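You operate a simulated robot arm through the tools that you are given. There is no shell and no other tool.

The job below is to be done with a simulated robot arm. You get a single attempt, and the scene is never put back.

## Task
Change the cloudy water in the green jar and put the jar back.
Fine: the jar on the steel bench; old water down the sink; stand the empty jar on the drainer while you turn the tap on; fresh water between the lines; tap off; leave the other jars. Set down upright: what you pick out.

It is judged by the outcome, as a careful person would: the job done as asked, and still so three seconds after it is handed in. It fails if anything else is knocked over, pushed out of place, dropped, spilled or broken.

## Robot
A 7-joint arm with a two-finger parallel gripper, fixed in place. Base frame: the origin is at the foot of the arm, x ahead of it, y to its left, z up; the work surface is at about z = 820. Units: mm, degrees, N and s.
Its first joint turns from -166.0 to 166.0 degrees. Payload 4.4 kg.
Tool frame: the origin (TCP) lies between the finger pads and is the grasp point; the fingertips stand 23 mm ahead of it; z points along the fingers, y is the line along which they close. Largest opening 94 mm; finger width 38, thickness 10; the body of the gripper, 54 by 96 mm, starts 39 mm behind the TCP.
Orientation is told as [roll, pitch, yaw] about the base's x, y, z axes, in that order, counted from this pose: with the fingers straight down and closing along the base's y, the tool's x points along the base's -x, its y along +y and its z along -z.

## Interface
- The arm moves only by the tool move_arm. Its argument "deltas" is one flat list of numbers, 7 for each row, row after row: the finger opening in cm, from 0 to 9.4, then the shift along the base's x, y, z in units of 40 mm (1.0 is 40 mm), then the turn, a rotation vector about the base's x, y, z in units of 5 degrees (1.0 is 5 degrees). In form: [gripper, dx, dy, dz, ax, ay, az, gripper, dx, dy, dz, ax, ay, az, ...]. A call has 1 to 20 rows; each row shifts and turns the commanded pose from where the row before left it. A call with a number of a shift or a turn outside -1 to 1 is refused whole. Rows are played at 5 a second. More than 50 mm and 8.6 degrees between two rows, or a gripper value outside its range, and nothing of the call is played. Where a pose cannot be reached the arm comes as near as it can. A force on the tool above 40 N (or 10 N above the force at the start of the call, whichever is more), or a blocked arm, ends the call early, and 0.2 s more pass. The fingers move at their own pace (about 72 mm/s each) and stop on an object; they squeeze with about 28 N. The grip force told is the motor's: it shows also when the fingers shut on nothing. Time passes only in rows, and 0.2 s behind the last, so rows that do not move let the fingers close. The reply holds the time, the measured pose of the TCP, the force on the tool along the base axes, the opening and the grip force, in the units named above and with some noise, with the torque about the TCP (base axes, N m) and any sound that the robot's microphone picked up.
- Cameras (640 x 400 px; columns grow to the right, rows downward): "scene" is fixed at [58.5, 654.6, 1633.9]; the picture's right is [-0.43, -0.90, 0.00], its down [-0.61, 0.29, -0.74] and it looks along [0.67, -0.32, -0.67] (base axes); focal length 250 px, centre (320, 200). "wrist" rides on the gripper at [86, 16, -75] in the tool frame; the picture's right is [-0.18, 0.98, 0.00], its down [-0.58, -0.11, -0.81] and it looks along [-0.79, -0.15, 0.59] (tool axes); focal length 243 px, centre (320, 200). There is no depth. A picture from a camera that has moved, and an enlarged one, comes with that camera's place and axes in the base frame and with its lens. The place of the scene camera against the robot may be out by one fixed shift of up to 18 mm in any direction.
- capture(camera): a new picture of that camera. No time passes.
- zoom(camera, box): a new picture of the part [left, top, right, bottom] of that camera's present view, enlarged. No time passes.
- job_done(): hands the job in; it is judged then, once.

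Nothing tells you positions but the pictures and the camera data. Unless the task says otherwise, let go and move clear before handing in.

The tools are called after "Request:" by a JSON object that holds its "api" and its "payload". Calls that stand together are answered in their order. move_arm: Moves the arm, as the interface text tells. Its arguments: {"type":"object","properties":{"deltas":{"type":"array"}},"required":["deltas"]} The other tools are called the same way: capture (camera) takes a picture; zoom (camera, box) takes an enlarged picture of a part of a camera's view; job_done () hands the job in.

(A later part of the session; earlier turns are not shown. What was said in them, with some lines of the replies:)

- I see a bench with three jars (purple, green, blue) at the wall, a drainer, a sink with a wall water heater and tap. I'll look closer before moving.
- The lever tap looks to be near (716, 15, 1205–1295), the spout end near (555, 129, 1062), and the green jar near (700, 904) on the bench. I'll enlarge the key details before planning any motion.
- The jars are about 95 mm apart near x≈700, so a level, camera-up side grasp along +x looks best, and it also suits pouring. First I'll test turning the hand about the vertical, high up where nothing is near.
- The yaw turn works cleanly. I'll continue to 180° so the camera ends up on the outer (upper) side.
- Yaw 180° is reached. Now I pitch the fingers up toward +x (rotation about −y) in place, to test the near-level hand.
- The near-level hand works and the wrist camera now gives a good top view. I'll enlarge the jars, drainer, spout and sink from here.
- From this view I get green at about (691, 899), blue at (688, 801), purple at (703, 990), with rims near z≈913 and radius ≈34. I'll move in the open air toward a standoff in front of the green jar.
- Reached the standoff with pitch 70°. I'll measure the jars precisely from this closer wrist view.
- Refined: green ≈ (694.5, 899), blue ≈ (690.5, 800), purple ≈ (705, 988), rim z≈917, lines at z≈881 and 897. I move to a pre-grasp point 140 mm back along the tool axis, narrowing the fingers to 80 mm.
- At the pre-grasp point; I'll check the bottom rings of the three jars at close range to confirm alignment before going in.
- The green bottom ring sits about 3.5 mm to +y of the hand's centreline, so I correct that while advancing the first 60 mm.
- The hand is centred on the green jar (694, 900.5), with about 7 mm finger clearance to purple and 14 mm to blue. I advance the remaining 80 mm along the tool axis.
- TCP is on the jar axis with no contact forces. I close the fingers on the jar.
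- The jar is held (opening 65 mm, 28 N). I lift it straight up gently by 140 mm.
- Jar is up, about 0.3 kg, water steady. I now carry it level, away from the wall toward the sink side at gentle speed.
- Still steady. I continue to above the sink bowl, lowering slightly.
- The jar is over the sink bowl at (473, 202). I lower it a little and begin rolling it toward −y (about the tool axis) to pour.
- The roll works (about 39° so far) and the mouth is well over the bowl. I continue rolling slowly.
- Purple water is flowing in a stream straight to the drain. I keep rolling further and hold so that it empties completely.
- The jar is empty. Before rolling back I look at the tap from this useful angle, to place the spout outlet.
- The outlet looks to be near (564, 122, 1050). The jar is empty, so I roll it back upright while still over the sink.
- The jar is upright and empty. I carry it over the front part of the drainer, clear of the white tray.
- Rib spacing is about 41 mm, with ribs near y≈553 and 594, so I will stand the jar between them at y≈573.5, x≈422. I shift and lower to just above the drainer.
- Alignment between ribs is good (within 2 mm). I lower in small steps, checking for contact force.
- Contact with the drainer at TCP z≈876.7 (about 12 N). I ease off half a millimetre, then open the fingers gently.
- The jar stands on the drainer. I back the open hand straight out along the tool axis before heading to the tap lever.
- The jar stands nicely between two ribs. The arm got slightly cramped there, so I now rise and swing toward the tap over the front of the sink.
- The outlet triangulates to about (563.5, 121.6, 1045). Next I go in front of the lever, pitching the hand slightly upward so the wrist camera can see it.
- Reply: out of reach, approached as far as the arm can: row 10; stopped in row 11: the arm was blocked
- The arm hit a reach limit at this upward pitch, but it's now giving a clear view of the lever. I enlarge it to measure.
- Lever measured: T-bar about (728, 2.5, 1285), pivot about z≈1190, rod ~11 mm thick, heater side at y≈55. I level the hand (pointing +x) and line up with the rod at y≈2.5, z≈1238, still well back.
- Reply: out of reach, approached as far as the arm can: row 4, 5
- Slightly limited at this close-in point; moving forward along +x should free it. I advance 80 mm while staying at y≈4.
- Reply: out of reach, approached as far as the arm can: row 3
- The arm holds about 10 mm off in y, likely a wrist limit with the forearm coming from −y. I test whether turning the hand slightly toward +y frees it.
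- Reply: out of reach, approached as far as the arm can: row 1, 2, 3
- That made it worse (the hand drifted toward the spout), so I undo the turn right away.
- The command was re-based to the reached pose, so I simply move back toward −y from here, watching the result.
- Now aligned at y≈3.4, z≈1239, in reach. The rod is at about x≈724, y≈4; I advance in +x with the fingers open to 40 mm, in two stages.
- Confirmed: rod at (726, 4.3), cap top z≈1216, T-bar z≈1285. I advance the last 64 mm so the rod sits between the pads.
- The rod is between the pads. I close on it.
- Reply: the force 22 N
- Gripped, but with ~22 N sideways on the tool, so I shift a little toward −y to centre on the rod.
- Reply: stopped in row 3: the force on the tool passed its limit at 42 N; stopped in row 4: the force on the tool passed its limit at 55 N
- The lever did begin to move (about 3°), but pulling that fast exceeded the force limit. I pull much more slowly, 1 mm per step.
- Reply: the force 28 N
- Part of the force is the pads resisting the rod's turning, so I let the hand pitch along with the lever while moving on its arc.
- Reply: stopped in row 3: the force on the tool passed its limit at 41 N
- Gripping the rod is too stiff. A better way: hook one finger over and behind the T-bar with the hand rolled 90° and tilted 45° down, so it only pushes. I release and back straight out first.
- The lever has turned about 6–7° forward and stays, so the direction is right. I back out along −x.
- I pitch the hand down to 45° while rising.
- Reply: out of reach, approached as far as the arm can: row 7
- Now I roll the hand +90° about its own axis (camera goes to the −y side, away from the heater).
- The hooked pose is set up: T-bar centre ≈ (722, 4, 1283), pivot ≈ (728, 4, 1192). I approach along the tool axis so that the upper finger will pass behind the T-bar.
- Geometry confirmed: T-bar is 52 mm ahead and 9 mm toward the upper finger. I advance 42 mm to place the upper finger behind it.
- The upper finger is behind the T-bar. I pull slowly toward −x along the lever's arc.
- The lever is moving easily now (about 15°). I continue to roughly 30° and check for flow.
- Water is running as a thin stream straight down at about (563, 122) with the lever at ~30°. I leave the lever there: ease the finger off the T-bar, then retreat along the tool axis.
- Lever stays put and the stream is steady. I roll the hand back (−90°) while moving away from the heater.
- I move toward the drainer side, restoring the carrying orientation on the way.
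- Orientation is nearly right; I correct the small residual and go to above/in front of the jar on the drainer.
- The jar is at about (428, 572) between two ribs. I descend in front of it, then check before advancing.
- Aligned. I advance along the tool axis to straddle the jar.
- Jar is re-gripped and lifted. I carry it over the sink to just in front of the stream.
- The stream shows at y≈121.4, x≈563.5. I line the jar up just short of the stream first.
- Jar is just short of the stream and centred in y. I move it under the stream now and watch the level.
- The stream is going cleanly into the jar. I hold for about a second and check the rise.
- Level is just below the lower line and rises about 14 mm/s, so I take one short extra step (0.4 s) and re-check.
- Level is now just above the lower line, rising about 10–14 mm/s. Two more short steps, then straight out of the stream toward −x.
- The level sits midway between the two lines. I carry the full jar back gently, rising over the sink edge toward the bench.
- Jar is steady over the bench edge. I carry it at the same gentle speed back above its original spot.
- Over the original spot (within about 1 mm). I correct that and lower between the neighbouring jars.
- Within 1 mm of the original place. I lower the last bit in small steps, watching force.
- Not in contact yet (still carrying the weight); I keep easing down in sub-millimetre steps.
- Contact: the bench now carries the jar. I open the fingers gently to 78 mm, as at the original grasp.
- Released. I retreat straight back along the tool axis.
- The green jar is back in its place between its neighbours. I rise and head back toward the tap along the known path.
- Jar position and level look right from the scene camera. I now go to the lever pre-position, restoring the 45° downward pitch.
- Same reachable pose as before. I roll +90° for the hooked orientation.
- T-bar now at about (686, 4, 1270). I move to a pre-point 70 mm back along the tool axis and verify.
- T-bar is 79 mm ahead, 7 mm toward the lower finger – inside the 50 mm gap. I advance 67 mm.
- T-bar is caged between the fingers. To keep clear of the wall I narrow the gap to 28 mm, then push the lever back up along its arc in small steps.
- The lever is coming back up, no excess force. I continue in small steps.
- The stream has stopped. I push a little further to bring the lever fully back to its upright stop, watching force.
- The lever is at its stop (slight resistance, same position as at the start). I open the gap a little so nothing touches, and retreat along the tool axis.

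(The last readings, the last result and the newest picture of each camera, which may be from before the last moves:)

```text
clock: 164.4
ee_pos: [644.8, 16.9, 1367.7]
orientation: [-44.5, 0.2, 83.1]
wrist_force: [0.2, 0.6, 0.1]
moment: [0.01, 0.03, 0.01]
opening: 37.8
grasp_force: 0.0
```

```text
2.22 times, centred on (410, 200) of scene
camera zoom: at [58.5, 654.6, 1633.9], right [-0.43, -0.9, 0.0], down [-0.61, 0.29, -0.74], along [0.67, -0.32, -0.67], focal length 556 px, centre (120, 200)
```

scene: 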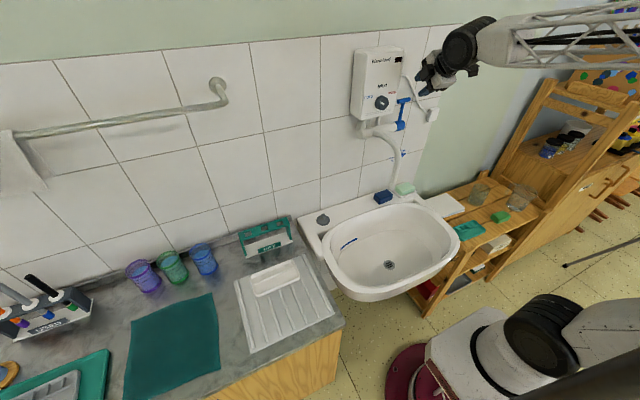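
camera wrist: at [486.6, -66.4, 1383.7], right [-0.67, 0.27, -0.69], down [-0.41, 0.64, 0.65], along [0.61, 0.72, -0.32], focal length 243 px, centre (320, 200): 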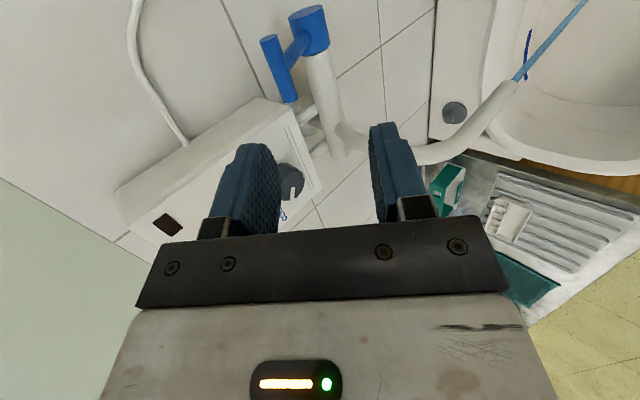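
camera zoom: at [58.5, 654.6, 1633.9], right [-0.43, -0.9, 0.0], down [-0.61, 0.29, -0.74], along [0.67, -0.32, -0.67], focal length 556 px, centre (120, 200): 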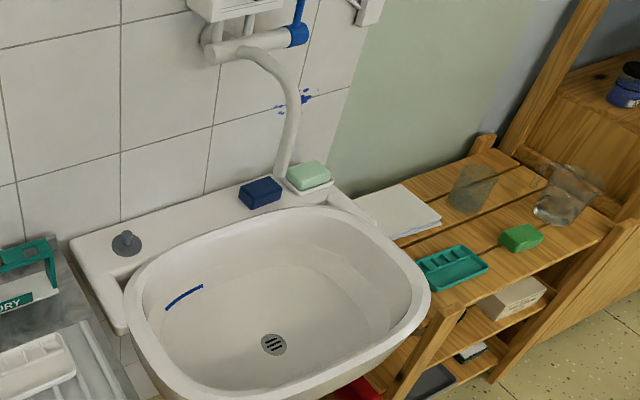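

The lever is exactly as at the start and the stream is off. I make a last check of the jars and then move the hand clear.

Request:
{"api": "zoom", "payload": {"camera": "scene", "box": [150, 240, 200, 290]}}

Request:
{"api": "move_arm", "payload": {"deltas": [3.8, -0.5, 0.1, 0.2, 0, 0, 0, 3.8, -0.5, 0.1, 0.2, 0, 0, 0, 3.8, -0.5, 0.1, 0.2, 0, 0, 0, 3.8, -0.5, 0.1, 0.1, 0, 0, 0, 3.8, -0.5, 0.1, 0, 0, 0, 0, 3.8, 0, 0, 0, 0, 0, 0]}}

Request:
{"api": "capture", "payload": {"camera": "scene"}}

```text
8.00 times, centred on (175, 265) of scene
camera zoom: at [58.5, 654.6, 1633.9], right [-0.43, -0.9, 0.0], down [-0.61, 0.29, -0.74], along [0.67, -0.32, -0.67], focal length 2003 px, centre (1480, -320)
```

zoom: 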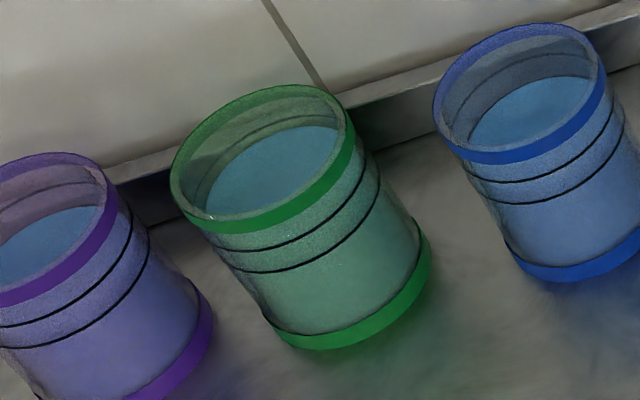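

```text
clock: 165.8
ee_pos: [546.0, 35.3, 1395.0]
orientation: [-44.4, 0.1, 83.1]
wrist_force: [-0.3, -1.2, -0.2]
moment: [0.01, -0.03, -0.03]
opening: 38.0
grasp_force: 0.0
```

```text
taken
```

scene: 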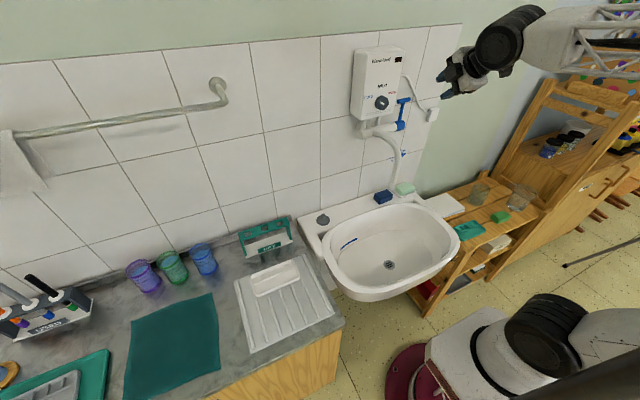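

The green jar stands upright in its row with clear water. One closer look at the water level against the lines before handing in.

Request:
{"api": "zoom", "payload": {"camera": "scene", "box": [158, 246, 184, 286]}}

Request:
{"api": "zoom", "payload": {"camera": "scene", "box": [188, 238, 220, 280]}}

```text
10.00 times, centred on (171, 266) of scene
camera zoom: at [58.5, 654.6, 1633.9], right [-0.43, -0.9, 0.0], down [-0.61, 0.29, -0.74], along [0.67, -0.32, -0.67], focal length 2504 px, centre (1810, -460)
```

zoom: 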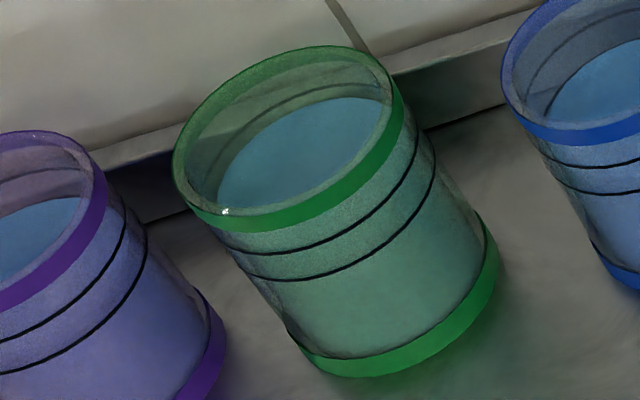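

```text
9.52 times, centred on (204, 259) of scene
camera zoom: at [58.5, 654.6, 1633.9], right [-0.43, -0.9, 0.0], down [-0.61, 0.29, -0.74], along [0.67, -0.32, -0.67], focal length 2385 px, centre (1425, -362)
```

zoom: 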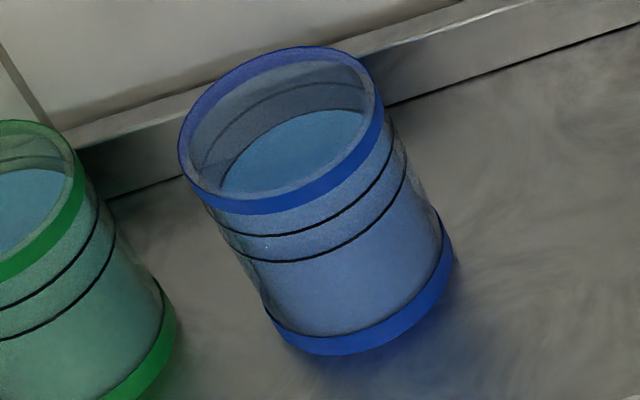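

The outcome, as checked in the final pictures:
- **Green jar:** it is upright in its old place, about 4–5 mm nearer the wall than before. It holds fresh water between the two lines, an estimated 4 mm below the upper one.
- **Tap:** the lever is back upright and no water is running.
- **Everything else:** the other jars and objects look untouched.
- **Hand:** it is empty and clear.

I hand the job in.

Request:
{"api": "job_done", "payload": {}}

```text
The job is handed in.
```

I emptied the cloudy water from the green jar into the sink, refilled the jar from the tap and put it back in its place on the bench. The job is handed in; I haven't seen the judging result.

- **Jar position:** it stands upright between the purple and blue jars, about 4–5 mm closer to the wall than where it started.
- **Water level:** the fresh water is between the two lines, about 4 mm below the upper line by my estimate from the pictures.
- **Tap:** the lever is back upright where it was and no water is running. My first try, gripping the lever, hit the arm's force limit three times. I then moved it by pushing it with a finger.
- **Drainer:** the empty jar stood there while I turned the tap on.
- **Everything else:** the other jars, the white tray and the soap look untouched in the final pictures. I saw no water spilled outside the sink.
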